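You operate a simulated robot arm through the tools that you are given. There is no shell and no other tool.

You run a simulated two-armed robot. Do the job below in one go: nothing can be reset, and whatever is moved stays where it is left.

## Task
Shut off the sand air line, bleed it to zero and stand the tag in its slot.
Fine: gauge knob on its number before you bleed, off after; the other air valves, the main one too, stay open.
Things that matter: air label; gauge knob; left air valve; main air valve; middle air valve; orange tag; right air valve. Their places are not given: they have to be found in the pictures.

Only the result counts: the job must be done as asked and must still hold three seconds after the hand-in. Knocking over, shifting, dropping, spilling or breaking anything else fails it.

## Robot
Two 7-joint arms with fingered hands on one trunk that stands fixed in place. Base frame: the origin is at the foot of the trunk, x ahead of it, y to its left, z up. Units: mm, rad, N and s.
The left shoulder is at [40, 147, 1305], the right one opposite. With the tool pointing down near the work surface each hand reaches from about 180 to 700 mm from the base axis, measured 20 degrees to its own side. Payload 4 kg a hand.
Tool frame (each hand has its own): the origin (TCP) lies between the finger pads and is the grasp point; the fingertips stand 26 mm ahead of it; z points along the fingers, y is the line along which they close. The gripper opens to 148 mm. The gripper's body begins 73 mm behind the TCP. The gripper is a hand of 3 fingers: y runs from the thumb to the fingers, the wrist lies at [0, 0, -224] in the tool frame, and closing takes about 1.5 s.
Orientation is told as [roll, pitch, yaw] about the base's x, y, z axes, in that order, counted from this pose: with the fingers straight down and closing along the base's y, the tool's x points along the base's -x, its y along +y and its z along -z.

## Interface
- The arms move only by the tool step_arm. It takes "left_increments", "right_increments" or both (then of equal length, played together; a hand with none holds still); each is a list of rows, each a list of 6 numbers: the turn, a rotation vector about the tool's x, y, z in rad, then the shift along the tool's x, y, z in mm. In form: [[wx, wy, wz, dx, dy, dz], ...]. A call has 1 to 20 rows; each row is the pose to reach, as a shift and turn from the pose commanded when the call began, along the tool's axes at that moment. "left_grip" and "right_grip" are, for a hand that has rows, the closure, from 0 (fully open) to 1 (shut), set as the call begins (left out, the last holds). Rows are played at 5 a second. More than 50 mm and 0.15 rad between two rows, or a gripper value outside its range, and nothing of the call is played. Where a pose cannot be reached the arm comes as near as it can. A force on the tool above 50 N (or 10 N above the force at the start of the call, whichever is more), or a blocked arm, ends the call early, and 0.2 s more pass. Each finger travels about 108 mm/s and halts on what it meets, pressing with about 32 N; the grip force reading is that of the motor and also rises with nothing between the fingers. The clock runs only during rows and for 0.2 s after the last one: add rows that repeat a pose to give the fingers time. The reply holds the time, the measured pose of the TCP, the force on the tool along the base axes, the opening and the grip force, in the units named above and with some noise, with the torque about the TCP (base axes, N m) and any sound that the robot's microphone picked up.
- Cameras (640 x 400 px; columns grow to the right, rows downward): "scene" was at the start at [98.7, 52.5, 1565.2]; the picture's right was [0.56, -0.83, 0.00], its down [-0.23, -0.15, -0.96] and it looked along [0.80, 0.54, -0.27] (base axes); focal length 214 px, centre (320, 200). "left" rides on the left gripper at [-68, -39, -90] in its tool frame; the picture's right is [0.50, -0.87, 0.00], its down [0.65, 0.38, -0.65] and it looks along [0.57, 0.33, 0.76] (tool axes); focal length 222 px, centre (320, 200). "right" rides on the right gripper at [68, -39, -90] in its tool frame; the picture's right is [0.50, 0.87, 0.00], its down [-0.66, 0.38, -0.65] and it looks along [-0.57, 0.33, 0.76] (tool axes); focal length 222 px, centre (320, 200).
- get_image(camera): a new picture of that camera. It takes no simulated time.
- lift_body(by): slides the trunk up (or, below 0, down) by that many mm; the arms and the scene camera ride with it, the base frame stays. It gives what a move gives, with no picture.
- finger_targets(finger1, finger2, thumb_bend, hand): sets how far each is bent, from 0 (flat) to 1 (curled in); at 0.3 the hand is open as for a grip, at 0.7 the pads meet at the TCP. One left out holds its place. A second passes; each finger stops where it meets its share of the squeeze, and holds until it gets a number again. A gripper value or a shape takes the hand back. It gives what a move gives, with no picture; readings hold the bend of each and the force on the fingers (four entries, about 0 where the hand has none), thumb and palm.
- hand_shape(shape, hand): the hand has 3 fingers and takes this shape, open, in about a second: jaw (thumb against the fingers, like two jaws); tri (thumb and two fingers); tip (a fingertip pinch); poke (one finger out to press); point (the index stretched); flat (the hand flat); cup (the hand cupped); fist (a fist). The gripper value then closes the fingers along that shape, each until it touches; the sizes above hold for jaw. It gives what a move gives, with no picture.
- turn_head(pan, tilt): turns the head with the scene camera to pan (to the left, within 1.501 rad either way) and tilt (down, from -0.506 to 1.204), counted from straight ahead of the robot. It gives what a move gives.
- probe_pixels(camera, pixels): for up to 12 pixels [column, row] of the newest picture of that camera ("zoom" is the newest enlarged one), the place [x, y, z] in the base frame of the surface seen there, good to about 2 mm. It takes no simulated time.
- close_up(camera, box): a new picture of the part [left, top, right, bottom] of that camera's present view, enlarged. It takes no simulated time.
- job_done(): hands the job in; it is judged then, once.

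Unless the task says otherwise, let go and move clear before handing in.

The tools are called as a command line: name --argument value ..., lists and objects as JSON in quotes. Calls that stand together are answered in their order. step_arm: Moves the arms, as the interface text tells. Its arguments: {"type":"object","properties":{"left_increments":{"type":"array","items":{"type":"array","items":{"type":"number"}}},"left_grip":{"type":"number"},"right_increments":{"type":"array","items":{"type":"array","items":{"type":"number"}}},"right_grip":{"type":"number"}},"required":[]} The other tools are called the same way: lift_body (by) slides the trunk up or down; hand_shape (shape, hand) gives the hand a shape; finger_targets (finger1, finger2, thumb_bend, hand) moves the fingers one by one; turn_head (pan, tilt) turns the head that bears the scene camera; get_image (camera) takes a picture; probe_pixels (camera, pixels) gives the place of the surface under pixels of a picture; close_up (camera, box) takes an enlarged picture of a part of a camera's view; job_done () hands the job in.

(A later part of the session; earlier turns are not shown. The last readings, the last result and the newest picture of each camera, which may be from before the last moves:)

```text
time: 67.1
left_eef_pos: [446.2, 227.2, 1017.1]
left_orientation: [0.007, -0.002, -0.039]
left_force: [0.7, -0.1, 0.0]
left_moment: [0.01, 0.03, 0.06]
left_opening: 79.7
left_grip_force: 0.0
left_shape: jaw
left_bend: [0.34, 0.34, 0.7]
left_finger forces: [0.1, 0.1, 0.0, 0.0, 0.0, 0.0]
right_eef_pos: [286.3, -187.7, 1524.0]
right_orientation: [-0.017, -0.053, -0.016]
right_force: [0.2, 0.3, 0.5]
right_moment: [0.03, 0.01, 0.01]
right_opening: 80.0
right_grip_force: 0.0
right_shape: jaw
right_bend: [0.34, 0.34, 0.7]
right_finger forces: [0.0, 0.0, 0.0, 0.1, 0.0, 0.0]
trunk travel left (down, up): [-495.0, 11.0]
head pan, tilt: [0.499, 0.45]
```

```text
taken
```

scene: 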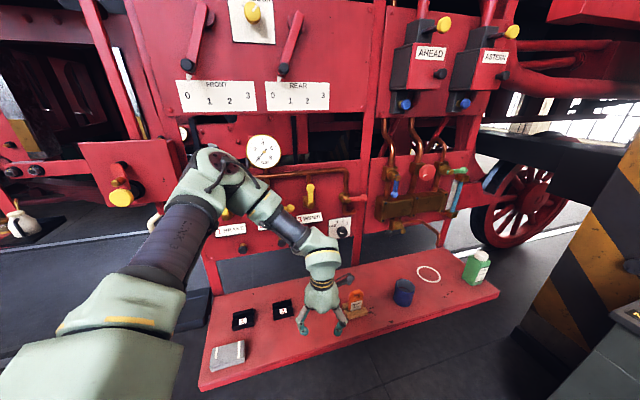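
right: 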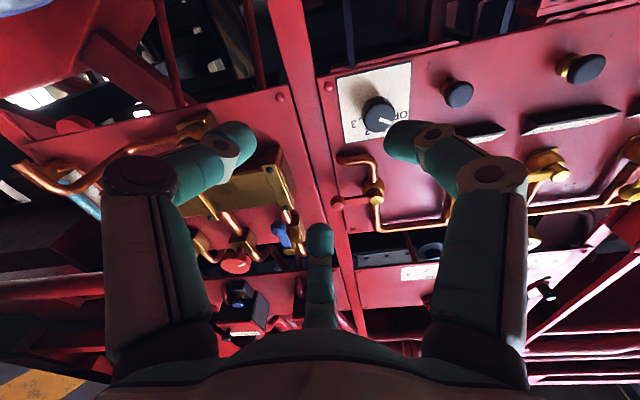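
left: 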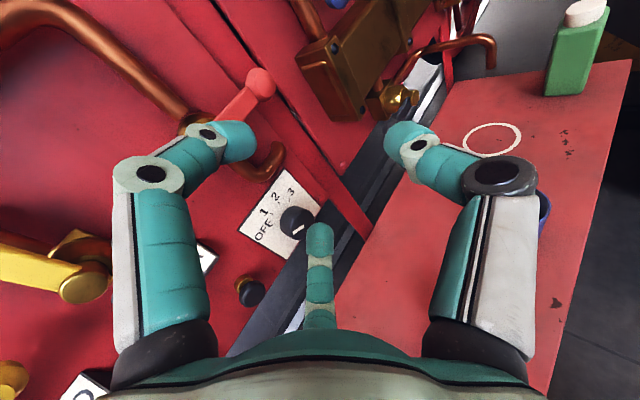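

The arm nearly reached z 1010 but is at a limit again. I'll probe the arm's outline to understand the joint layout.

probe_pixels --camera "scene" --pixels '[[60, 360], [130, 350], [120, 310], [160, 265], [195, 215], [215, 190], [210, 165], [235, 175], [260, 205], [290, 230], [318, 250], [322, 285]]'

turn_head --pan 0.9 --tilt 0.9

get_image --camera "scene"

turn_head --pan -0.9 --tilt 0.6

get_image --camera "scene"

```text
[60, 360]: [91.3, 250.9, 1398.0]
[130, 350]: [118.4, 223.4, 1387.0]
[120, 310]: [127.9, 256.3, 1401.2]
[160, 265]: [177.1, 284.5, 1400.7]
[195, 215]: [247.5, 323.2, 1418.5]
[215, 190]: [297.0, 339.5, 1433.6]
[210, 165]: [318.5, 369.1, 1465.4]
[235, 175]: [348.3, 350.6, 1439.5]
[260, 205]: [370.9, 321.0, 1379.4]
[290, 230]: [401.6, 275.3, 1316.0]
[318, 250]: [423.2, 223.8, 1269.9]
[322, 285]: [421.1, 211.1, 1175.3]
```

```text
time: 68.0
left_eef_pos: [445.6, 226.9, 1016.0]
left_orientation: [0.007, -0.001, -0.04]
left_force: [0.1, 0.3, 0.1]
left_moment: [0.03, -0.01, -0.01]
left_opening: 79.7
left_grip_force: 0.0
left_shape: jaw
left_bend: [0.34, 0.34, 0.7]
left_finger forces: [0.1, 0.0, 0.0, 0.0, 0.0, 0.0]
right_eef_pos: [287.7, -189.0, 1523.6]
right_orientation: [-0.018, -0.055, -0.015]
right_force: [0.2, 0.9, 0.1]
right_moment: [-0.02, -0.01, -0.03]
right_opening: 80.0
right_grip_force: 0.2
right_shape: jaw
right_bend: [0.34, 0.34, 0.7]
right_finger forces: [0.0, 0.1, 0.0, 0.0, 0.1, 0.1]
trunk travel left (down, up): [-495.0, 11.0]
head pan, tilt: [0.901, 0.901]
```

```text
taken
```

scene: 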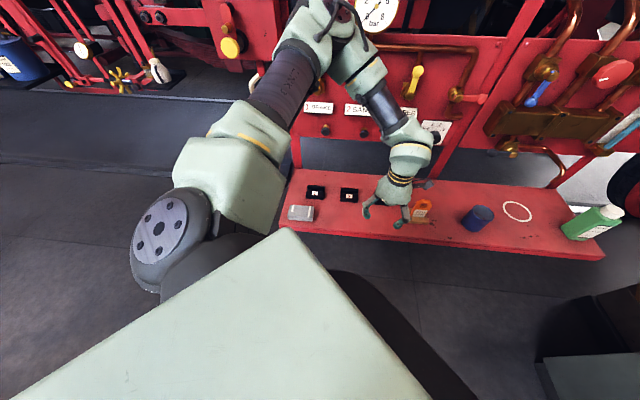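

```text
time: 69.8
left_eef_pos: [446.1, 227.8, 1015.5]
left_orientation: [0.007, -0.001, -0.038]
left_force: [-0.2, 0.8, 0.4]
left_moment: [0.01, 0.02, 0.0]
left_opening: 79.7
left_grip_force: 0.0
left_shape: jaw
left_bend: [0.34, 0.34, 0.7]
left_finger forces: [0.0, 0.1, 0.0, 0.1, 0.1, 0.1]
right_eef_pos: [286.8, -186.8, 1524.5]
right_orientation: [-0.018, -0.056, -0.016]
right_force: [-0.6, 0.0, 0.1]
right_moment: [0.03, -0.02, 0.0]
right_opening: 80.2
right_grip_force: 0.1
right_shape: jaw
right_bend: [0.34, 0.34, 0.7]
right_finger forces: [0.1, 0.0, 0.0, 0.0, 0.0, 0.0]
trunk travel left (down, up): [-495.0, 11.0]
head pan, tilt: [-0.901, 0.6]
```

```text
taken
```

scene: 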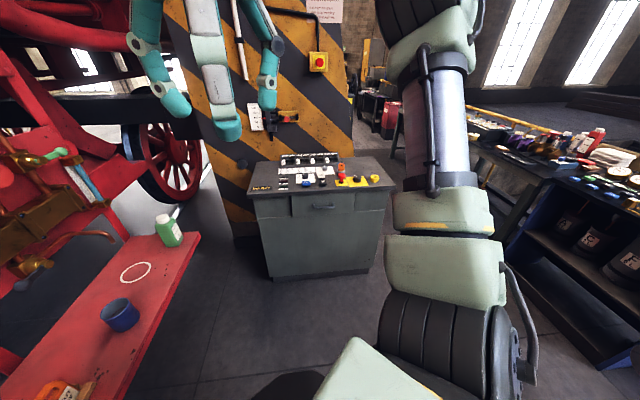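

Earlier the right arm swung its elbow down after passing a nearly straight pose, so I'll do the same with the left: point it forward-right (yaw −15°) and then extend it in free space, well off the panel.

step_arm --left_increments '[[0.0158, -0.1201, 0.0158, -15.7, -18.2, -23.8], [0.0316, -0.2402, 0.0316, -31.4, -36.5, -47.5], [0.0474, -0.3602, 0.0474, -47.1, -54.7, -71.3], [0.0632, -0.4803, 0.0632, -62.8, -72.9, -95.1], [0.079, -0.6004, 0.079, -78.5, -91.2, -118.8], [0.0948, -0.7205, 0.0948, -94.2, -109.4, -142.6], [0.1107, -0.8405, 0.1107, -109.8, -127.6, -166.4], [0.1265, -0.9606, 0.1265, -125.5, -145.8, -190.2], [0.1423, -1.0807, 0.1423, -141.2, -164.1, -213.9], [0.1581, -1.2008, 0.1581, -156.9, -182.3, -237.7], [0.1739, -1.3208, 0.1739, -172.6, -200.5, -261.5], [0.1897, -1.4409, 0.1897, -188.3, -218.8, -285.2], [0.2055, -1.561, 0.2055, -204, -237, -309], [0.2055, -1.561, 0.2055, -204, -237, -309]]'

turn_head --pan 0.3 --tilt 0.5

get_image --camera "scene"

```text
time: 72.8
left_eef_pos: [671.3, 68.9, 1454.1]
left_orientation: [0.062, -1.469, -0.41]
left_force: [0.7, 0.3, 0.5]
left_moment: [-0.02, -0.02, 0.02]
left_opening: 79.9
left_grip_force: 0.0
left_shape: jaw
left_bend: [0.34, 0.34, 0.7]
left_finger forces: [0.0, 0.0, 0.0, 0.1, 0.0, 0.0]
left hand out of reach, approached as far as the arm can: row 7, 8, 9, 10, 11, 12, 13, 14
right_eef_pos: [286.4, -187.9, 1523.4]
right_orientation: [-0.017, -0.054, -0.014]
right_force: [0.1, 0.0, -0.5]
right_moment: [-0.02, 0.02, 0.02]
right_opening: 80.2
right_grip_force: 0.1
right_shape: jaw
right_bend: [0.34, 0.34, 0.7]
right_finger forces: [0.0, 0.1, 0.0, 0.0, 0.1, 0.0]
trunk travel left (down, up): [-495.0, 11.0]
head pan, tilt: [-0.901, 0.6]
```

```text
time: 74.2
left_eef_pos: [671.8, 68.2, 1454.4]
left_orientation: [0.054, -1.465, -0.402]
left_force: [-0.1, 0.0, 0.0]
left_moment: [-0.01, 0.02, -0.04]
left_opening: 79.9
left_grip_force: 0.0
left_shape: jaw
left_bend: [0.34, 0.34, 0.7]
left_finger forces: [0.0, 0.1, 0.0, 0.0, 0.1, 0.0]
right_eef_pos: [286.1, -187.2, 1523.8]
right_orientation: [-0.019, -0.055, -0.016]
right_force: [-0.5, -0.5, 1.0]
right_moment: [0.02, 0.02, -0.01]
right_opening: 80.1
right_grip_force: 0.0
right_shape: jaw
right_bend: [0.34, 0.34, 0.7]
right_finger forces: [0.0, 0.1, 0.0, 0.1, 0.0, 0.1]
trunk travel left (down, up): [-495.0, 11.0]
head pan, tilt: [0.3, 0.499]
```

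```text
taken
```

scene: 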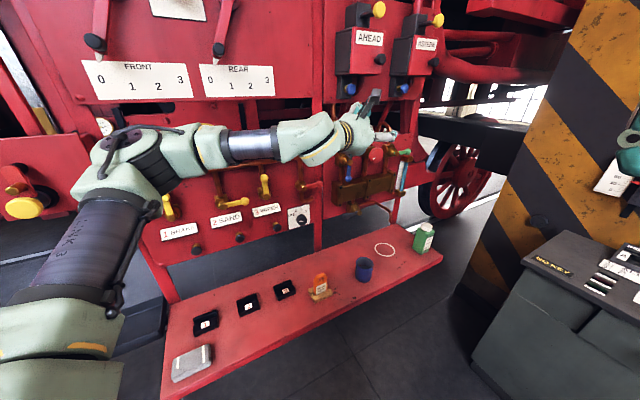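

The limit appears again when pointing forward while folded. Before extending the arm forward I'll check where the AHEAD/ASTERN boxes stand.

probe_pixels --camera "scene" --pixels '[[350, 88], [380, 58], [377, 10], [400, 88], [434, 62], [438, 20], [375, 153], [423, 232], [345, 60], [370, 105], [395, 135], [150, 140]]'

```text
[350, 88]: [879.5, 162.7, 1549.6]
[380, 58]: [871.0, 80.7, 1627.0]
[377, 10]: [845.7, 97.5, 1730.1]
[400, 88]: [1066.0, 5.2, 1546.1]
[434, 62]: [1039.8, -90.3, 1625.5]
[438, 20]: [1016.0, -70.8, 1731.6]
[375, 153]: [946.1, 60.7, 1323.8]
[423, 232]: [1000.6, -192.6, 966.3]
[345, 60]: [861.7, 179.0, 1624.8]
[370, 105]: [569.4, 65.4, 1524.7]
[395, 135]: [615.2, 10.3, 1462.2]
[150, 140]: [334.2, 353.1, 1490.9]
```

The boxes are well above and away. I'll lower the trunk 150 mm, then extend the left arm along its pointing direction in free space.

lift_body --by -150

step_arm --left_increments '[[0, 0, 0, 0, 0, 30], [0, 0, 0, 0, 0, 60], [0, 0, 0, 0, 0, 90], [0, 0, 0, 0, 0, 120], [0, 0, 0, 0, 0, 145], [0, 0, 0, 0, 0, 145]]'

get_image --camera "scene"

```text
time: 75.9
left_eef_pos: [672.6, 69.4, 1303.2]
left_orientation: [0.053, -1.466, -0.4]
left_force: [0.0, 0.0, 0.4]
left_moment: [0.0, -0.01, -0.02]
left_opening: 80.0
left_grip_force: 0.0
left_shape: jaw
left_bend: [0.34, 0.34, 0.7]
left_finger forces: [0.0, 0.1, 0.0, 0.0, 0.0, 0.0]
right_eef_pos: [286.6, -188.6, 1372.3]
right_orientation: [-0.018, -0.054, -0.015]
right_force: [-0.1, -0.3, 0.6]
right_moment: [-0.04, 0.01, -0.02]
right_opening: 80.0
right_grip_force: 0.0
right_shape: jaw
right_bend: [0.34, 0.34, 0.7]
right_finger forces: [0.0, 0.0, 0.0, 0.0, 0.1, 0.1]
trunk travel left (down, up): [-345.0, 161.0]
head pan, tilt: [0.3, 0.499]
```

```text
time: 77.3
left_eef_pos: [729.7, 106.5, 1286.2]
left_orientation: [0.054, -1.466, -0.404]
left_force: [-0.6, 0.4, -0.6]
left_moment: [0.01, 0.01, 0.01]
left_opening: 79.8
left_grip_force: 0.1
left_shape: jaw
left_bend: [0.34, 0.34, 0.7]
left_finger forces: [0.1, 0.1, 0.1, 0.1, 0.0, 0.0]
left hand out of reach, approached as far as the arm can: row 1, 2, 3, 4, 5, 6
right_eef_pos: [286.1, -187.8, 1372.4]
right_orientation: [-0.019, -0.055, -0.017]
right_force: [-0.2, 0.1, 0.4]
right_moment: [0.0, 0.03, 0.0]
right_opening: 80.2
right_grip_force: 0.0
right_shape: jaw
right_bend: [0.34, 0.34, 0.7]
right_finger forces: [0.1, 0.1, 0.0, 0.0, 0.1, 0.0]
trunk travel left (down, up): [-345.0, 161.0]
head pan, tilt: [0.3, 0.499]
```

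```text
taken
```

scene: 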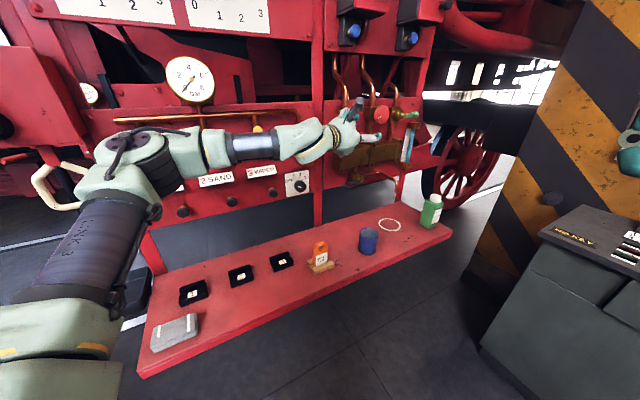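

The arm still resists moving right/down. I'll test whether hand roll is the limiting factor by rolling +0.6 rad here.

step_arm --left_increments '[[0, 0, 0.15, 0, 0, 0], [0, 0, 0.3, 0, 0, 0], [0, 0, 0.45, 0, 0, 0], [0, 0, 0.6, 0, 0, 0], [0, 0, 0.6, 0, 0, 30]]'

step_arm --left_increments '[[0, 0, 0, 0, 0, 20], [0, 0, 0, 0, 0, 40], [0, 0, 0, 0, 0, 60]]'

```text
time: 78.5
left_eef_pos: [740.2, 115.3, 1281.3]
left_orientation: [1.388, -0.957, -1.769]
left_force: [0.8, -0.6, -0.1]
left_moment: [-0.02, 0.02, 0.02]
left_opening: 79.8
left_grip_force: 0.1
left_shape: jaw
left_bend: [0.34, 0.34, 0.7]
left_finger forces: [0.0, 0.1, 0.0, 0.0, 0.0, 0.0]
left hand out of reach, approached as far as the arm can: row 5
right_eef_pos: [287.5, -188.8, 1372.8]
right_orientation: [-0.018, -0.053, -0.015]
right_force: [1.0, 0.0, -0.3]
right_moment: [0.01, -0.01, 0.0]
right_opening: 80.2
right_grip_force: 0.0
right_shape: jaw
right_bend: [0.34, 0.34, 0.7]
right_finger forces: [0.0, 0.1, 0.0, 0.0, 0.0, 0.1]
trunk travel left (down, up): [-345.0, 161.0]
head pan, tilt: [0.3, 0.499]
```

```text
time: 79.3
left_eef_pos: [752.9, 129.3, 1274.4]
left_orientation: [1.388, -0.957, -1.768]
left_force: [0.7, 0.2, 0.4]
left_moment: [0.06, 0.0, -0.02]
left_opening: 79.9
left_grip_force: 0.0
left_shape: jaw
left_bend: [0.34, 0.34, 0.7]
left_finger forces: [0.0, 0.0, 0.0, 0.1, 0.1, 0.1]
left hand out of reach, approached as far as the arm can: row 1, 2, 3
right_eef_pos: [286.0, -186.9, 1373.5]
right_orientation: [-0.017, -0.054, -0.016]
right_force: [-0.2, 0.0, 0.2]
right_moment: [-0.01, 0.02, 0.01]
right_opening: 80.3
right_grip_force: 0.2
right_shape: jaw
right_bend: [0.34, 0.34, 0.7]
right_finger forces: [0.1, 0.0, 0.1, 0.0, 0.0, 0.0]
trunk travel left (down, up): [-345.0, 161.0]
head pan, tilt: [0.3, 0.499]
```

Rolling is free but does not help, so the limit is elsewhere. I'll measure the forearm direction relative to the hand.

get_image --camera "scene"

close_up --camera "scene" --box '[60, 90, 400, 300]'

```text
taken
```

scene: 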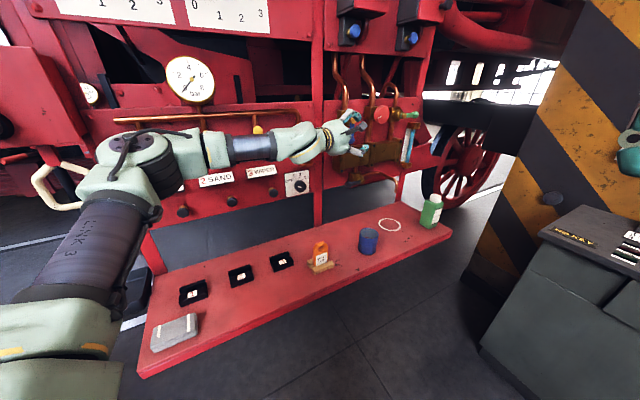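

```text
1.88 times, centred on (230, 195) of scene
```

zoom: 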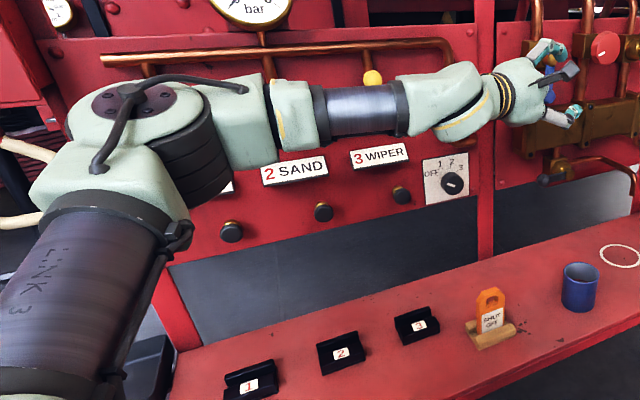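

The hand is nearly aligned with the forearm, so a shoulder joint is limiting in this elbow-up posture. I'll shift the right hand further aside and bring the left hand back to a tool-down start-like pose, to re-extend it the way that worked for the right arm (mirrored).

step_arm --left_increments '[[0.015, 0.1155, -0.0593, -8.4, -2.4, -35.4], [0.03, 0.2309, -0.1186, -16.8, -4.7, -70.8], [0.045, 0.3464, -0.1779, -25.2, -7.1, -106.2], [0.06, 0.4618, -0.2372, -33.6, -9.4, -141.6], [0.075, 0.5773, -0.2965, -42, -11.8, -177], [0.09, 0.6928, -0.3558, -50.4, -14.2, -212.4], [0.105, 0.8082, -0.4152, -58.7, -16.5, -247.8], [0.12, 0.9237, -0.4745, -67.1, -18.9, -283.2], [0.135, 1.0392, -0.5338, -75.5, -21.3, -318.6], [0.15, 1.1546, -0.5931, -83.9, -23.6, -354], [0.165, 1.2701, -0.6524, -92.3, -26, -389.4], [0.18, 1.3855, -0.7117, -100.7, -28.3, -424.8], [0.195, 1.501, -0.771, -109.1, -30.7, -460.2], [0.195, 1.501, -0.771, -109.1, -30.7, -460.2]]' --right_increments '[[0, 0, 0, 5, -14, 0], [0, 0, 0, 10, -28, 0], [0, 0, 0, 15, -42, 0], [0, 0, 0, 20, -56, 0], [0, 0, 0, 25, -70, 0], [0, 0, 0, 30, -84, 0], [0, 0, 0, 35, -98, 0], [0, 0, 0, 40, -112, 0], [0, 0, 0, 45, -126, 0], [0, 0, 0, 50, -140, 0], [0, 0, 0, 50, -140, 0], [0, 0, 0, 50, -140, 0], [0, 0, 0, 50, -140, 0], [0, 0, 0, 50, -140, 0]]'

turn_head --pan 0.6 --tilt 0.2

get_image --camera "scene"

```text
time: 82.3
left_eef_pos: [303.5, 201.8, 1397.3]
left_orientation: [0.001, 0.001, 0.0]
left_force: [1.1, 0.5, 0.3]
left_moment: [-0.02, 0.0, 0.01]
left_opening: 80.1
left_grip_force: 0.0
left_shape: jaw
left_bend: [0.34, 0.34, 0.7]
left_finger forces: [0.0, 0.0, 0.0, 0.1, 0.1, 0.1]
right_eef_pos: [247.5, -304.9, 1349.6]
right_orientation: [-0.016, -0.055, -0.016]
right_force: [0.8, 0.4, 0.2]
right_moment: [-0.02, 0.02, -0.01]
right_opening: 80.1
right_grip_force: 0.0
right_shape: jaw
right_bend: [0.34, 0.34, 0.7]
right_finger forces: [0.0, 0.0, 0.0, 0.0, 0.0, 0.0]
right hand out of reach, approached as far as the arm can: row 7, 8, 9, 10, 11, 12, 13, 14
trunk travel left (down, up): [-345.0, 161.0]
head pan, tilt: [0.3, 0.499]
```

```text
time: 83.1
left_eef_pos: [302.2, 202.7, 1396.9]
left_orientation: [0.001, -0.001, 0.0]
left_force: [0.3, 0.5, 0.8]
left_moment: [-0.01, -0.04, 0.01]
left_opening: 80.2
left_grip_force: 0.0
left_shape: jaw
left_bend: [0.34, 0.34, 0.7]
left_finger forces: [0.1, 0.0, 0.1, 0.1, 0.1, 0.1]
right_eef_pos: [246.8, -303.8, 1349.2]
right_orientation: [-0.018, -0.055, -0.015]
right_force: [-0.2, 0.5, 0.2]
right_moment: [-0.01, 0.02, -0.04]
right_opening: 79.9
right_grip_force: 0.1
right_shape: jaw
right_bend: [0.34, 0.34, 0.7]
right_finger forces: [0.0, 0.0, 0.0, 0.0, 0.0, 0.0]
trunk travel left (down, up): [-345.0, 161.0]
head pan, tilt: [0.6, 0.201]
```

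```text
taken
```

scene: 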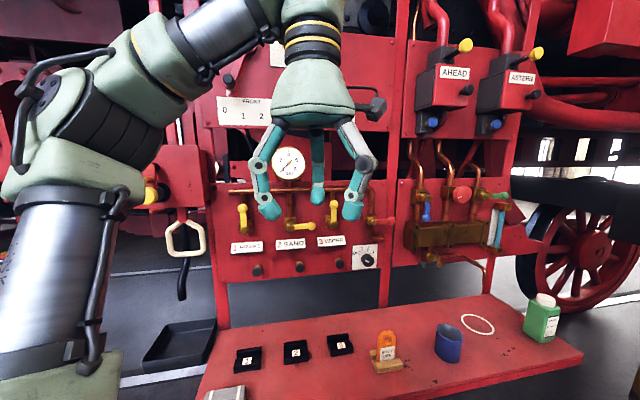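

The left hand is back tool-down with the elbow now lower than the wrist, no limits flagged. I'll swing it out to the right-forward side (pointing −45°), mirroring the right arm's successful move, in free space.

step_arm --left_increments '[[0.0926, -0.0926, 0, -24.8, -27.7, 16.4], [0.1851, -0.1851, 0, -49.5, -55.3, 32.8], [0.2777, -0.2777, 0, -74.3, -83, 49.3], [0.3702, -0.3702, 0, -99, -110.7, 65.7], [0.4628, -0.4628, 0, -123.8, -138.3, 82.1], [0.5553, -0.5553, 0, -148.5, -166, 98.5], [0.6479, -0.6479, 0, -173.3, -193.7, 114.9], [0.7405, -0.7405, 0, -198, -221.3, 131.3], [0.833, -0.833, 0, -222.8, -249, 147.8], [0.9256, -0.9256, 0, -247.5, -276.7, 164.2], [1.0181, -1.0181, 0, -272.3, -304.3, 180.6], [1.1107, -1.1107, 0, -297, -332, 197], [1.1107, -1.1107, 0, -297, -332, 197]]'

turn_head --pan 0.2 --tilt 0.5

get_image --camera "scene"

```text
time: 85.9
left_eef_pos: [578.2, -33.8, 1295.2]
left_orientation: [-1.495, -0.785, 0.717]
left_force: [0.3, 0.5, 0.6]
left_moment: [0.0, -0.01, 0.0]
left_opening: 79.5
left_grip_force: 0.0
left_shape: jaw
left_bend: [0.34, 0.34, 0.7]
left_finger forces: [0.0, 0.1, 0.0, 0.0, 0.0, 0.0]
left hand out of reach, approached as far as the arm can: row 9, 10, 11, 12, 13
right_eef_pos: [246.9, -306.3, 1349.1]
right_orientation: [-0.016, -0.055, -0.015]
right_force: [-0.5, -0.9, 0.6]
right_moment: [0.01, 0.0, 0.01]
right_opening: 80.0
right_grip_force: 0.0
right_shape: jaw
right_bend: [0.34, 0.34, 0.7]
right_finger forces: [0.0, 0.0, 0.0, 0.1, 0.0, 0.0]
trunk travel left (down, up): [-345.0, 161.0]
head pan, tilt: [0.6, 0.201]
```

```text
time: 86.8
left_eef_pos: [579.6, -32.5, 1294.7]
left_orientation: [-1.494, -0.783, 0.718]
left_force: [0.0, -0.4, 0.1]
left_moment: [-0.03, 0.01, -0.02]
left_opening: 79.8
left_grip_force: 0.2
left_shape: jaw
left_bend: [0.34, 0.34, 0.7]
left_finger forces: [0.0, 0.1, 0.0, 0.0, 0.0, 0.1]
right_eef_pos: [248.1, -304.5, 1348.8]
right_orientation: [-0.018, -0.054, -0.016]
right_force: [-0.3, -0.3, 0.2]
right_moment: [0.02, 0.02, 0.03]
right_opening: 80.1
right_grip_force: 0.1
right_shape: jaw
right_bend: [0.34, 0.34, 0.7]
right_finger forces: [0.1, 0.0, 0.1, 0.0, 0.0, 0.1]
trunk travel left (down, up): [-345.0, 161.0]
head pan, tilt: [0.201, 0.499]
```

```text
taken
```

scene: 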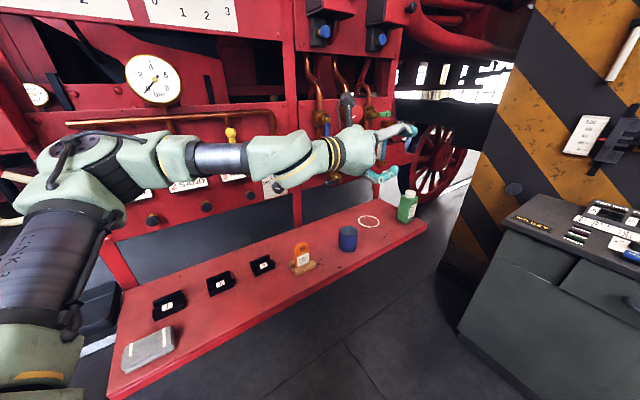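

The left arm is again limited by its shoulder in this posture (reached z 1295 instead of 1200). I'll lower the trunk so the wrist naturally sits at the right height, then sweep the hand from −45° round to the panel normal at a stand-off from the knob and see where it settles.

lift_body --by -190

step_arm --left_increments '[[-0.101, -0.101, 0, -17.4, 21.7, -9.3], [-0.2019, -0.2019, 0, -34.9, 43.3, -18.5], [-0.3029, -0.3029, 0, -52.3, 65, -27.8], [-0.4039, -0.4039, 0, -69.7, 86.7, -37], [-0.5049, -0.5049, 0, -87.1, 108.3, -46.3], [-0.6058, -0.6058, 0, -104.6, 130, -55.5], [-0.7068, -0.7068, 0, -122, 151.6, -64.8], [-0.8078, -0.8078, 0, -139.4, 173.3, -74], [-0.9088, -0.9088, 0, -156.9, 195, -83.3], [-1.0097, -1.0097, 0, -174.3, 216.6, -92.5], [-1.1107, -1.1107, 0, -191.7, 238.3, -101.8], [-1.1107, -1.1107, 0, -191.7, 238.3, -101.8]]'

get_image --camera "scene"

```text
time: 88.9
left_eef_pos: [579.6, -32.5, 1105.6]
left_orientation: [-1.494, -0.784, 0.718]
left_force: [0.1, 0.3, -0.2]
left_moment: [-0.03, -0.03, -0.01]
left_opening: 79.6
left_grip_force: 0.0
left_shape: jaw
left_bend: [0.34, 0.34, 0.7]
left_finger forces: [0.0, 0.1, 0.0, 0.0, 0.1, 0.0]
right_eef_pos: [247.0, -304.8, 1160.2]
right_orientation: [-0.017, -0.054, -0.016]
right_force: [0.8, -0.4, 0.0]
right_moment: [0.02, 0.0, -0.05]
right_opening: 80.1
right_grip_force: 0.1
right_shape: jaw
right_bend: [0.34, 0.34, 0.7]
right_finger forces: [0.0, 0.0, 0.1, 0.1, 0.0, 0.0]
trunk travel left (down, up): [-155.0, 351.0]
head pan, tilt: [0.201, 0.499]
```

```text
time: 91.5
left_eef_pos: [661.2, 409.4, 1119.4]
left_orientation: [-1.396, -0.827, 2.172]
left_force: [-4.7, -3.6, 3.0]
left_moment: [0.05, -0.36, -0.22]
left_opening: 82.0
left_grip_force: 0.0
left_shape: jaw
left_bend: [0.34, 0.34, 0.7]
left_finger forces: [0.0, 0.0, 0.0, 0.0, 6.8, 0.1]
left hand out of reach, approached as far as the arm can: row 1, 2, 3, 4, 5, 6, 7, 8, 9, 10, 11, 12
right_eef_pos: [244.9, -306.8, 1160.3]
right_orientation: [-0.017, -0.057, -0.015]
right_force: [0.6, -0.3, -0.7]
right_moment: [-0.03, 0.0, 0.0]
right_opening: 79.9
right_grip_force: 0.0
right_shape: jaw
right_bend: [0.34, 0.34, 0.7]
right_finger forces: [0.1, 0.1, 0.0, 0.1, 0.0, 0.0]
trunk travel left (down, up): [-155.0, 351.0]
head pan, tilt: [0.201, 0.499]
```

```text
taken
```

scene: 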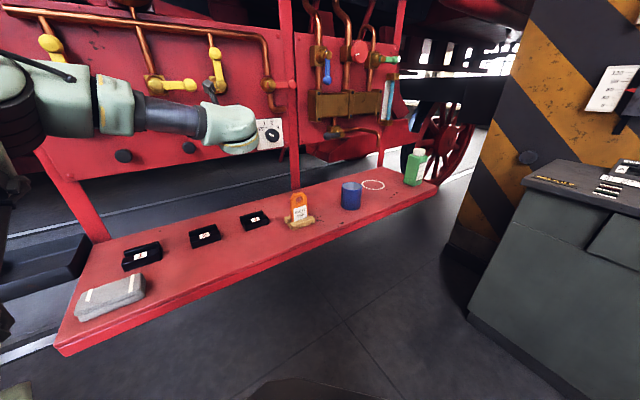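

The hand slid far left and came close to the panel (fingertips ~17 mm off, thumb reading 6.8 N). I'll back straight off along its pointing axis right away.

step_arm --left_increments '[[0, 0, 0, 0, 0, -15], [0, 0, 0, 0, 0, -35], [0, 0, 0, 0, 0, -60], [0, 0, 0, 0, 0, -90]]'

get_image --camera "left"

turn_head --pan 0.6 --tilt 0.2

get_image --camera "scene"

```text
time: 92.5
left_eef_pos: [585.9, 367.0, 1133.6]
left_orientation: [-1.381, -0.828, 2.154]
left_force: [-0.7, 0.0, -0.3]
left_moment: [-0.04, -0.03, 0.01]
left_opening: 80.4
left_grip_force: 0.1
left_shape: jaw
left_bend: [0.34, 0.34, 0.7]
left_finger forces: [0.0, 0.1, 0.1, 0.1, 0.0, 0.0]
left hand out of reach, approached as far as the arm can: row 3, 4
right_eef_pos: [247.6, -305.8, 1159.7]
right_orientation: [-0.015, -0.057, -0.016]
right_force: [0.2, -0.3, 0.6]
right_moment: [-0.02, 0.0, -0.04]
right_opening: 80.2
right_grip_force: 0.1
right_shape: jaw
right_bend: [0.34, 0.34, 0.7]
right_finger forces: [0.0, 0.0, 0.0, 0.0, 0.0, 0.0]
trunk travel left (down, up): [-155.0, 351.0]
head pan, tilt: [0.201, 0.499]
```

```text
taken
```

left: 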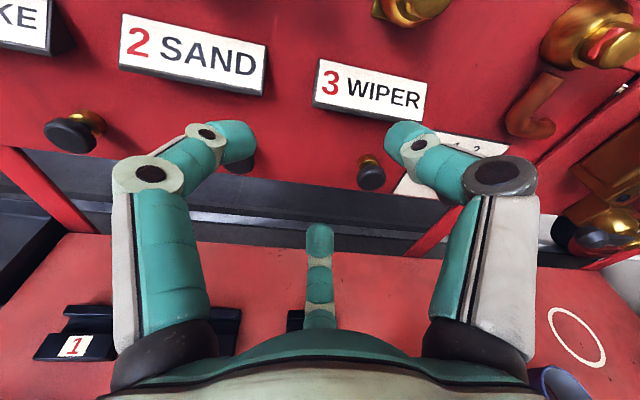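

```text
time: 93.3
left_eef_pos: [586.7, 367.7, 1134.0]
left_orientation: [-1.38, -0.827, 2.154]
left_force: [0.3, -0.7, 0.7]
left_moment: [0.02, -0.03, -0.03]
left_opening: 80.2
left_grip_force: 0.1
left_shape: jaw
left_bend: [0.34, 0.34, 0.7]
left_finger forces: [0.0, 0.0, 0.0, 0.0, 0.0, 0.0]
right_eef_pos: [247.6, -305.4, 1159.5]
right_orientation: [-0.017, -0.053, -0.016]
right_force: [0.3, -1.1, 0.4]
right_moment: [0.0, 0.01, -0.03]
right_opening: 80.1
right_grip_force: 0.1
right_shape: jaw
right_bend: [0.34, 0.34, 0.7]
right_finger forces: [0.0, 0.1, 0.0, 0.0, 0.1, 0.1]
trunk travel left (down, up): [-155.0, 351.0]
head pan, tilt: [0.6, 0.201]
```

```text
taken
```

scene: 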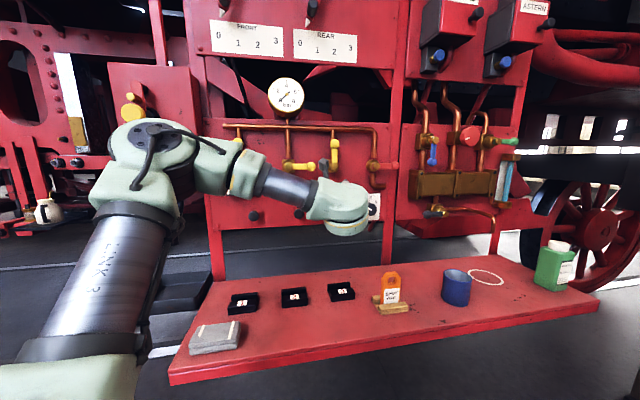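

Nothing was displaced: sand lever horizontal (300,166), others upright. I'll check what protrudes near the knob's right (black handle at (435,212)) before approaching with the hand turned more straight ahead.

probe_pixels --camera "scene" --pixels '[[431, 212], [440, 210], [395, 165], [375, 168], [372, 200], [425, 190], [450, 205], [432, 162], [390, 205], [405, 200]]'

close_up --camera "scene" --box '[220, 60, 470, 250]'

```text
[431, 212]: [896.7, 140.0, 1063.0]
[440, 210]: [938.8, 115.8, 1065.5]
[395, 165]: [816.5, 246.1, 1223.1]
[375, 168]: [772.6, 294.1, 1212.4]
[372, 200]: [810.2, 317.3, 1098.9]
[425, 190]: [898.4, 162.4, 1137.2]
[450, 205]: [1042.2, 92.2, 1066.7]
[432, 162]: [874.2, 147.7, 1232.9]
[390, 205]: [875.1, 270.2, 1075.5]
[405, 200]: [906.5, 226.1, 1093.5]
```

```text
2.11 times, centred on (345, 155) of scene
```

zoom: 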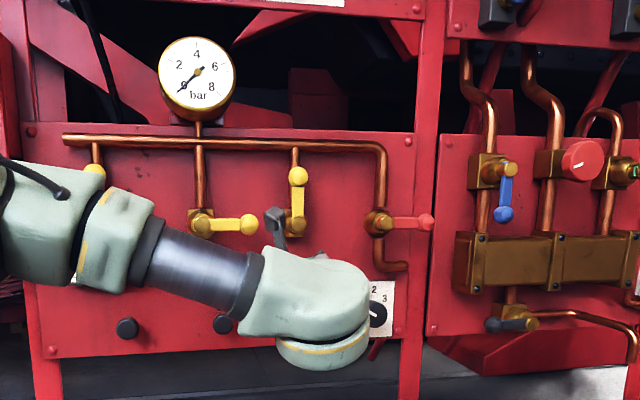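

Nothing protrudes at knob height between u=330 and 430 beyond ~50 mm. I'll lower the trunk 25 mm and swing the hand to point nearly straight ahead (+x) at about (690,200,1090), away from the panel.

lift_body --by -25

step_arm --left_increments '[[0.08, 0.072, 0.014, 24.6, -21.5, -5.1], [0.159, 0.144, 0.028, 49.2, -43, -10.3], [0.239, 0.216, 0.042, 73.9, -64.5, -15.4], [0.319, 0.288, 0.056, 98.5, -86, -20.5], [0.398, 0.36, 0.07, 123.1, -107.5, -25.7], [0.478, 0.432, 0.0835, 147.7, -129, -30.8], [0.478, 0.432, 0.0835, 147.7, -129, -30.8]]'

get_image --camera "scene"

```text
time: 94.1
left_eef_pos: [585.4, 367.5, 1109.2]
left_orientation: [-1.38, -0.828, 2.155]
left_force: [-0.4, -0.6, -0.9]
left_moment: [0.0, 0.0, 0.01]
left_opening: 80.2
left_grip_force: 0.0
left_shape: jaw
left_bend: [0.34, 0.34, 0.7]
left_finger forces: [0.0, 0.1, 0.0, 0.0, 0.0, 0.1]
right_eef_pos: [247.2, -305.0, 1135.0]
right_orientation: [-0.018, -0.054, -0.016]
right_force: [-0.5, -0.4, 0.5]
right_moment: [-0.02, -0.01, -0.01]
right_opening: 79.9
right_grip_force: 0.1
right_shape: jaw
right_bend: [0.34, 0.34, 0.7]
right_finger forces: [0.0, 0.0, 0.0, 0.0, 0.0, 0.1]
trunk travel left (down, up): [-130.0, 376.0]
head pan, tilt: [0.6, 0.201]
```

```text
time: 95.7
left_eef_pos: [691.4, 199.0, 1092.9]
left_orientation: [-1.37, -0.825, 1.495]
left_force: [-0.2, -0.4, -1.1]
left_moment: [0.0, 0.01, 0.02]
left_opening: 80.3
left_grip_force: 0.2
left_shape: jaw
left_bend: [0.34, 0.34, 0.7]
left_finger forces: [0.1, 0.1, 0.1, 0.0, 0.1, 0.0]
left hand out of reach, approached as far as the arm can: row 4
right_eef_pos: [247.0, -304.3, 1135.4]
right_orientation: [-0.018, -0.056, -0.015]
right_force: [-1.8, -1.4, 0.4]
right_moment: [0.02, 0.0, 0.01]
right_opening: 80.2
right_grip_force: 0.0
right_shape: jaw
right_bend: [0.34, 0.34, 0.7]
right_finger forces: [0.0, 0.0, 0.1, 0.1, 0.0, 0.1]
trunk travel left (down, up): [-130.0, 376.0]
head pan, tilt: [0.6, 0.201]
```

```text
taken
```

scene: 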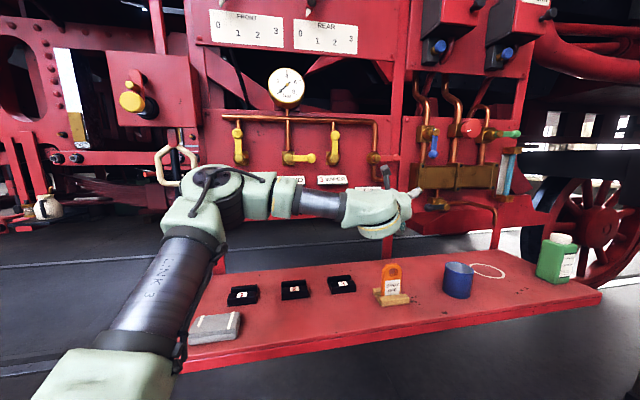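

That pose was reached cleanly. Now I'll extend towards the knob while yawing the hand to 30°.

step_arm --left_increments '[[-0.0654, -0.0994, 0, -3.1, 7.8, 18.3], [-0.1307, -0.1987, 0, -6.2, 15.7, 36.7], [-0.1961, -0.2981, 0, -9.3, 23.5, 55], [-0.2614, -0.3974, 0, -12.4, 31.3, 73.3], [-0.2614, -0.3974, 0, -12.4, 31.3, 73.3]]'

get_image --camera "left"

get_image --camera "scene"

```text
time: 96.9
left_eef_pos: [708.7, 325.8, 1126.8]
left_orientation: [-1.446, -0.863, 1.895]
left_force: [-2.5, -3.4, -1.1]
left_moment: [0.04, -0.01, 0.1]
left_opening: 79.0
left_grip_force: 0.1
left_shape: jaw
left_bend: [0.35, 0.34, 0.7]
left_finger forces: [3.4, 0.1, 0.0, 0.0, 0.1, 0.1]
left hand out of reach, approached as far as the arm can: row 1, 2, 3, 4, 5
right_eef_pos: [246.9, -306.0, 1134.2]
right_orientation: [-0.015, -0.055, -0.017]
right_force: [0.4, 0.7, -0.2]
right_moment: [-0.01, -0.01, 0.01]
right_opening: 80.0
right_grip_force: 0.1
right_shape: jaw
right_bend: [0.34, 0.34, 0.7]
right_finger forces: [0.1, 0.1, 0.0, 0.0, 0.0, 0.0]
trunk travel left (down, up): [-130.0, 376.0]
head pan, tilt: [0.6, 0.201]
```

```text
taken
```

left: 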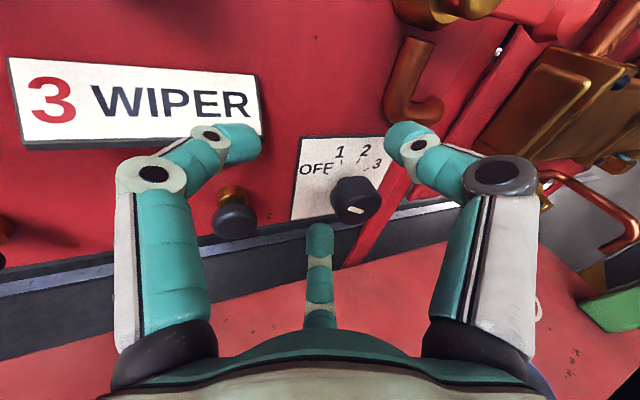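

```text
taken
```

scene: 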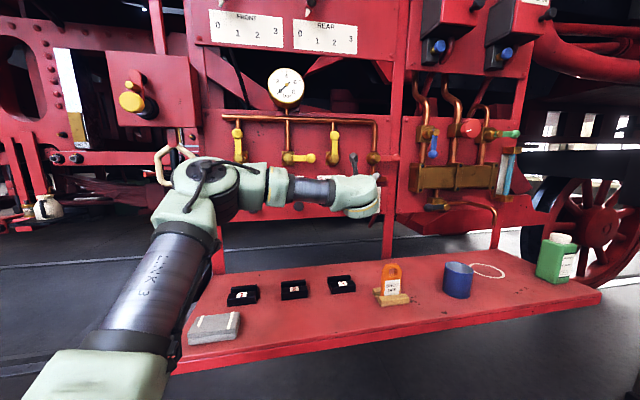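

The hand got to u≈271 but slid up and a finger brushes the WIPER label (3.4 N). At this yaw (24°) it's close; I'll back off, lower the trunk 100 mm so the arm gets its preferred higher relative pose.

step_arm --left_increments '[[0, 0, 0, 11, -11, -17.5], [0, 0, 0, 22, -22, -35], [0, 0, 0, 33.4, -32.8, -52.4], [0, 0, 0, 33.4, -32.8, -52.4]]'

lift_body --by -100

get_image --camera "left"

```text
time: 97.9
left_eef_pos: [666.5, 294.0, 1144.9]
left_orientation: [-1.436, -0.861, 1.883]
left_force: [-0.2, -1.2, 0.5]
left_moment: [0.0, 0.05, 0.0]
left_opening: 80.1
left_grip_force: 0.1
left_shape: jaw
left_bend: [0.35, 0.34, 0.7]
left_finger forces: [0.1, 0.1, 0.1, 0.0, 0.0, 0.0]
left hand out of reach, approached as far as the arm can: row 1, 2, 3, 4
right_eef_pos: [247.1, -304.5, 1133.9]
right_orientation: [-0.018, -0.052, -0.016]
right_force: [1.3, 0.1, -0.5]
right_moment: [-0.01, 0.05, 0.0]
right_opening: 80.1
right_grip_force: 0.0
right_shape: jaw
right_bend: [0.34, 0.34, 0.7]
right_finger forces: [0.0, 0.0, 0.0, 0.1, 0.0, 0.1]
trunk travel left (down, up): [-130.0, 376.0]
head pan, tilt: [0.6, 0.201]
```

```text
time: 99.2
left_eef_pos: [667.4, 295.1, 1043.7]
left_orientation: [-1.436, -0.861, 1.885]
left_force: [0.6, 0.2, -0.3]
left_moment: [0.01, 0.0, 0.0]
left_opening: 79.9
left_grip_force: 0.0
left_shape: jaw
left_bend: [0.35, 0.34, 0.7]
left_finger forces: [0.1, 0.1, 0.0, 0.0, 0.0, 0.1]
right_eef_pos: [247.4, -305.3, 1034.0]
right_orientation: [-0.019, -0.054, -0.017]
right_force: [0.9, -0.1, 1.1]
right_moment: [0.0, -0.01, 0.01]
right_opening: 80.3
right_grip_force: 0.1
right_shape: jaw
right_bend: [0.34, 0.34, 0.7]
right_finger forces: [0.1, 0.0, 0.0, 0.0, 0.0, 0.0]
trunk travel left (down, up): [-30.0, 476.0]
head pan, tilt: [0.6, 0.201]
```

```text
taken
```

left: 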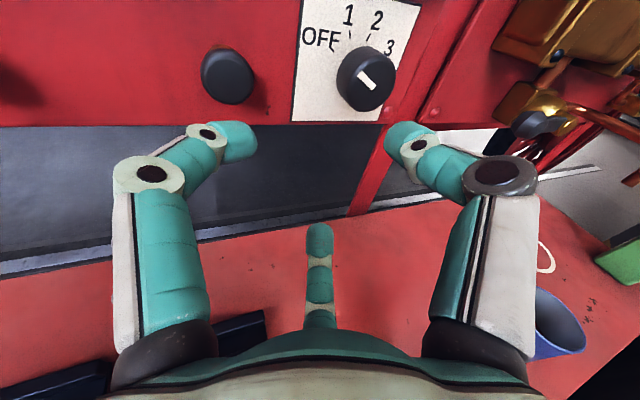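

The knob is ahead-right at (366,80) with mark at OFF. I'll move right and up toward the knob axis at this yaw.

step_arm --left_increments '[[0, 0, 0, 0, -15, 7], [0, 0, 0, 0, -30, 14], [0, 0, 0, -0.5, -45.4, 20.7], [0, 0, 0, -0.5, -45.4, 20.7]]'

get_image --camera "left"

```text
time: 100.2
left_eef_pos: [688.1, 294.2, 1072.7]
left_orientation: [-1.433, -0.861, 1.881]
left_force: [-0.1, 0.3, 0.7]
left_moment: [0.01, -0.02, -0.01]
left_opening: 79.8
left_grip_force: 0.1
left_shape: jaw
left_bend: [0.35, 0.34, 0.7]
left_finger forces: [0.1, 0.0, 0.0, 0.0, 0.0, 0.0]
left hand out of reach, approached as far as the arm can: row 1, 2, 3, 4
right_eef_pos: [247.1, -305.2, 1034.0]
right_orientation: [-0.019, -0.054, -0.015]
right_force: [0.4, -0.7, 0.4]
right_moment: [-0.04, 0.0, -0.01]
right_opening: 80.1
right_grip_force: 0.0
right_shape: jaw
right_bend: [0.34, 0.34, 0.7]
right_finger forces: [0.0, 0.0, 0.1, 0.0, 0.0, 0.0]
trunk travel left (down, up): [-30.0, 476.0]
head pan, tilt: [0.6, 0.201]
```

```text
taken
```

left: 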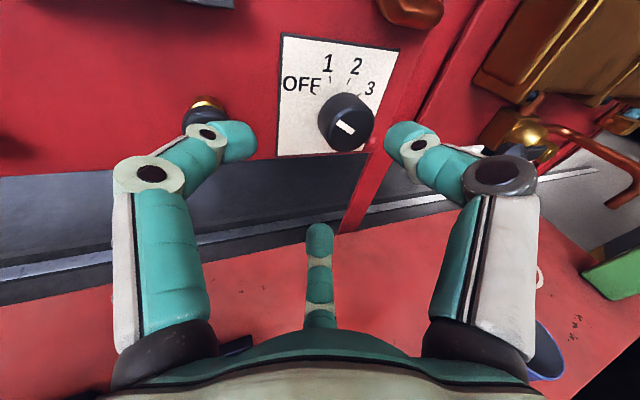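

Height is right and the knob lies just ahead between the fingers. I'll test a straight +x advance of 40 mm.

step_arm --left_increments '[[0, 0, 0, 2.8, -4.8, 12], [0, 0, 0, 5.5, -9.5, 24], [0, 0, 0, 8.3, -14.3, 36.4], [0, 0, 0, 8.3, -14.3, 36.4]]'

get_image --camera "left"

```text
time: 101.2
left_eef_pos: [717.5, 311.1, 1071.4]
left_orientation: [-1.432, -0.859, 1.877]
left_force: [-0.5, 0.3, -0.3]
left_moment: [0.02, -0.01, -0.03]
left_opening: 79.9
left_grip_force: 0.1
left_shape: jaw
left_bend: [0.35, 0.34, 0.7]
left_finger forces: [0.0, 0.1, 0.0, 0.0, 0.1, 0.1]
left hand out of reach, approached as far as the arm can: row 1, 2, 3, 4
right_eef_pos: [247.2, -304.9, 1035.0]
right_orientation: [-0.018, -0.054, -0.014]
right_force: [-0.3, -0.2, 0.1]
right_moment: [0.02, 0.0, 0.0]
right_opening: 80.1
right_grip_force: 0.0
right_shape: jaw
right_bend: [0.34, 0.34, 0.7]
right_finger forces: [0.0, 0.0, 0.0, 0.0, 0.1, 0.0]
trunk travel left (down, up): [-30.0, 476.0]
head pan, tilt: [0.6, 0.201]
```

```text
taken
```

left: 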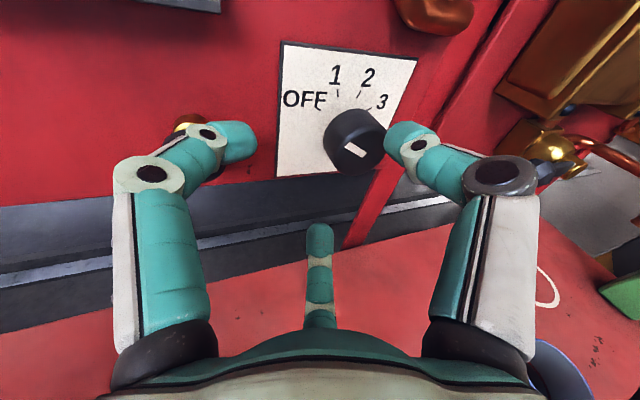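

The hand slides along its own axis: the wrist bend seems at its limit here. Let me measure the forearm's direction now.

turn_head --pan 0.6 --tilt 0.3

close_up --camera "scene" --box '[60, 60, 440, 300]'

```text
time: 101.9
left_eef_pos: [717.4, 312.2, 1070.4]
left_orientation: [-1.433, -0.858, 1.877]
left_force: [-0.6, 0.3, -0.3]
left_moment: [0.03, 0.01, 0.05]
left_opening: 80.0
left_grip_force: 0.0
left_shape: jaw
left_bend: [0.35, 0.34, 0.7]
left_finger forces: [0.0, 0.0, 0.0, 0.1, 0.0, 0.0]
right_eef_pos: [247.8, -305.5, 1035.2]
right_orientation: [-0.017, -0.055, -0.015]
right_force: [0.8, -0.3, -0.6]
right_moment: [0.01, -0.02, -0.02]
right_opening: 80.2
right_grip_force: 0.1
right_shape: jaw
right_bend: [0.34, 0.34, 0.7]
right_finger forces: [0.1, 0.0, 0.1, 0.0, 0.0, 0.1]
trunk travel left (down, up): [-30.0, 476.0]
head pan, tilt: [0.6, 0.3]
```

```text
1.67 times, centred on (250, 180) of scene
```

zoom: 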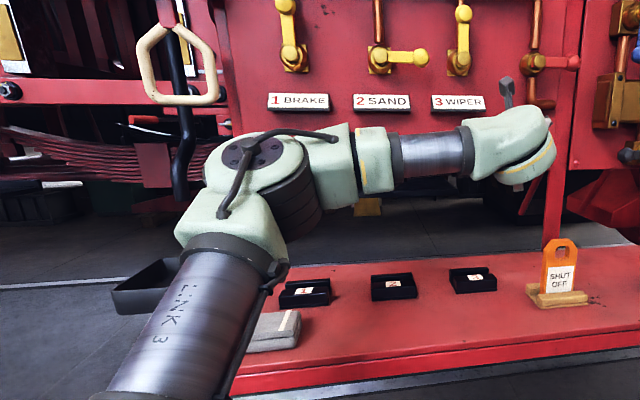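

probe_pixels --camera "zoom" --pixels '[[250, 152], [320, 160], [372, 160], [400, 158], [465, 150], [435, 152], [500, 145], [215, 255], [165, 370], [220, 215], [525, 170], [190, 310]]'

```text
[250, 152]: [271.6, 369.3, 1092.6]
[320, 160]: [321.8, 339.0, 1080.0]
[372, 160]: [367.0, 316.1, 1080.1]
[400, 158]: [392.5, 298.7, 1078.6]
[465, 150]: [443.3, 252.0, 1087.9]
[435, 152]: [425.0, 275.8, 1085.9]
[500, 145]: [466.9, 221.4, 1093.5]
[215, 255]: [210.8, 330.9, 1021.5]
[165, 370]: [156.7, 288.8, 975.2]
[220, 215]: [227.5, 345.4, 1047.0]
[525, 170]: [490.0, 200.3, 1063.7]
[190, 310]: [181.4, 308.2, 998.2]
```

The wrist bend is about 60° here, evidently its limit, so I can reach the knob with the hand yawed ~22° instead of 45° (tilted ~23° from the knob axis) and turn it in 40° bites about the knob's axis. First I'll pull back slightly and reduce yaw to 10°.

step_arm --left_increments '[[0.113, 0.044, 0.009, 1.9, -2.1, -13.4], [0.2264, 0.0876, 0.018, 3.8, -4.2, -26.7], [0.2264, 0.0876, 0.018, 3.8, -4.2, -26.7]]'

get_image --camera "left"

```text
time: 102.7
left_eef_pos: [696.0, 294.9, 1074.7]
left_orientation: [-1.558, -0.872, 1.747]
left_force: [-0.5, 1.1, -1.1]
left_moment: [0.03, 0.05, 0.03]
left_opening: 80.0
left_grip_force: 0.0
left_shape: jaw
left_bend: [0.35, 0.34, 0.7]
left_finger forces: [0.0, 0.1, 0.0, 0.1, 0.0, 0.1]
right_eef_pos: [246.7, -306.7, 1034.8]
right_orientation: [-0.015, -0.055, -0.015]
right_force: [-0.5, -0.1, 0.3]
right_moment: [-0.01, 0.01, -0.02]
right_opening: 80.2
right_grip_force: 0.0
right_shape: jaw
right_bend: [0.34, 0.34, 0.7]
right_finger forces: [0.1, 0.0, 0.0, 0.1, 0.1, 0.0]
trunk travel left (down, up): [-30.0, 476.0]
head pan, tilt: [0.6, 0.3]
```

```text
taken
```

left: 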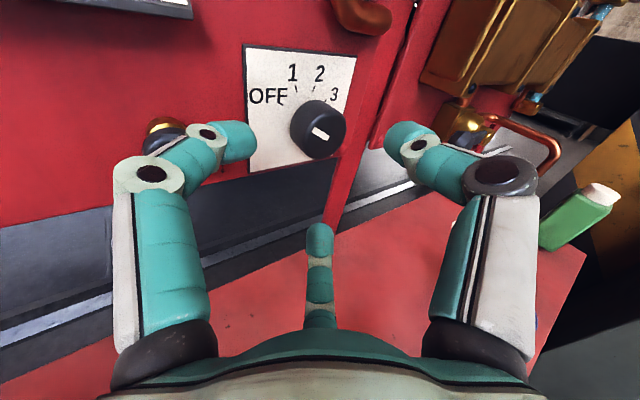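

Now unflagged at yaw ≈11° with the knob nearly on the hand's axis. I'll narrow the opening to about 66 mm and advance over the knob, yawing slightly left.

step_arm --left_increments '[[-0.019, -0.016, 0, 2.2, -1.6, 15], [-0.038, -0.032, 0, 4.4, -3.2, 30], [-0.057, -0.048, 0, 6.5, -4.8, 46], [-0.0766, -0.0643, 0, 8.7, -6.4, 58], [-0.0766, -0.0643, 0, 8.7, -6.4, 58]]' --left_grip 0.55

get_image --camera "left"

get_image --camera "scene"

```text
time: 103.9
left_eef_pos: [749.6, 304.7, 1070.8]
left_orientation: [-1.552, -0.873, 1.84]
left_force: [-0.3, 0.2, -0.3]
left_moment: [0.0, -0.01, -0.04]
left_opening: 67.2
left_grip_force: 0.0
left_shape: jaw
left_bend: [0.39, 0.39, 0.7]
left_finger forces: [0.0, 0.0, 0.0, 0.0, 0.1, 0.0]
left hand out of reach, approached as far as the arm can: row 4, 5
right_eef_pos: [246.9, -304.8, 1034.3]
right_orientation: [-0.019, -0.055, -0.016]
right_force: [-0.4, 0.3, -0.4]
right_moment: [-0.01, 0.02, 0.01]
right_opening: 80.0
right_grip_force: 0.1
right_shape: jaw
right_bend: [0.34, 0.34, 0.7]
right_finger forces: [0.1, 0.1, 0.0, 0.1, 0.1, 0.1]
trunk travel left (down, up): [-30.0, 476.0]
head pan, tilt: [0.6, 0.3]
```

```text
taken
```

left: 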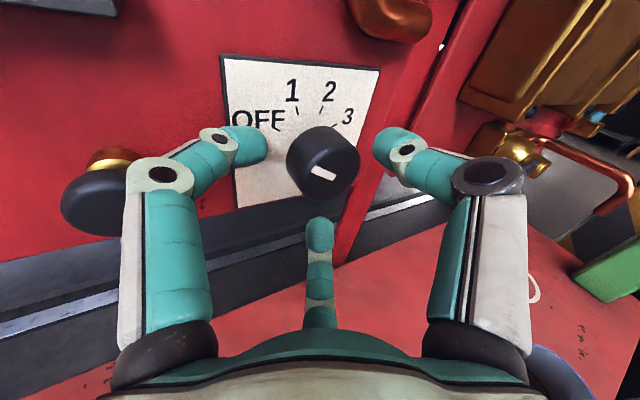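

```text
taken
```

scene: 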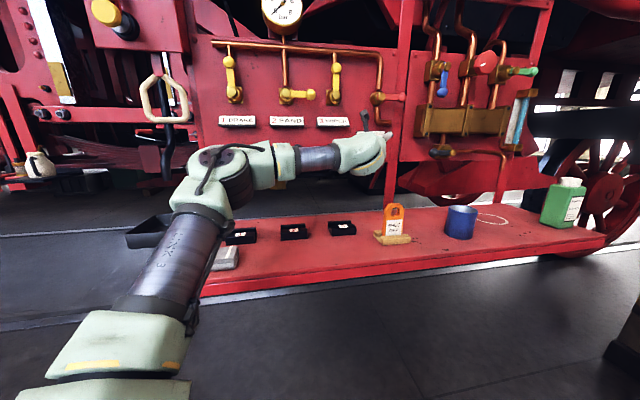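

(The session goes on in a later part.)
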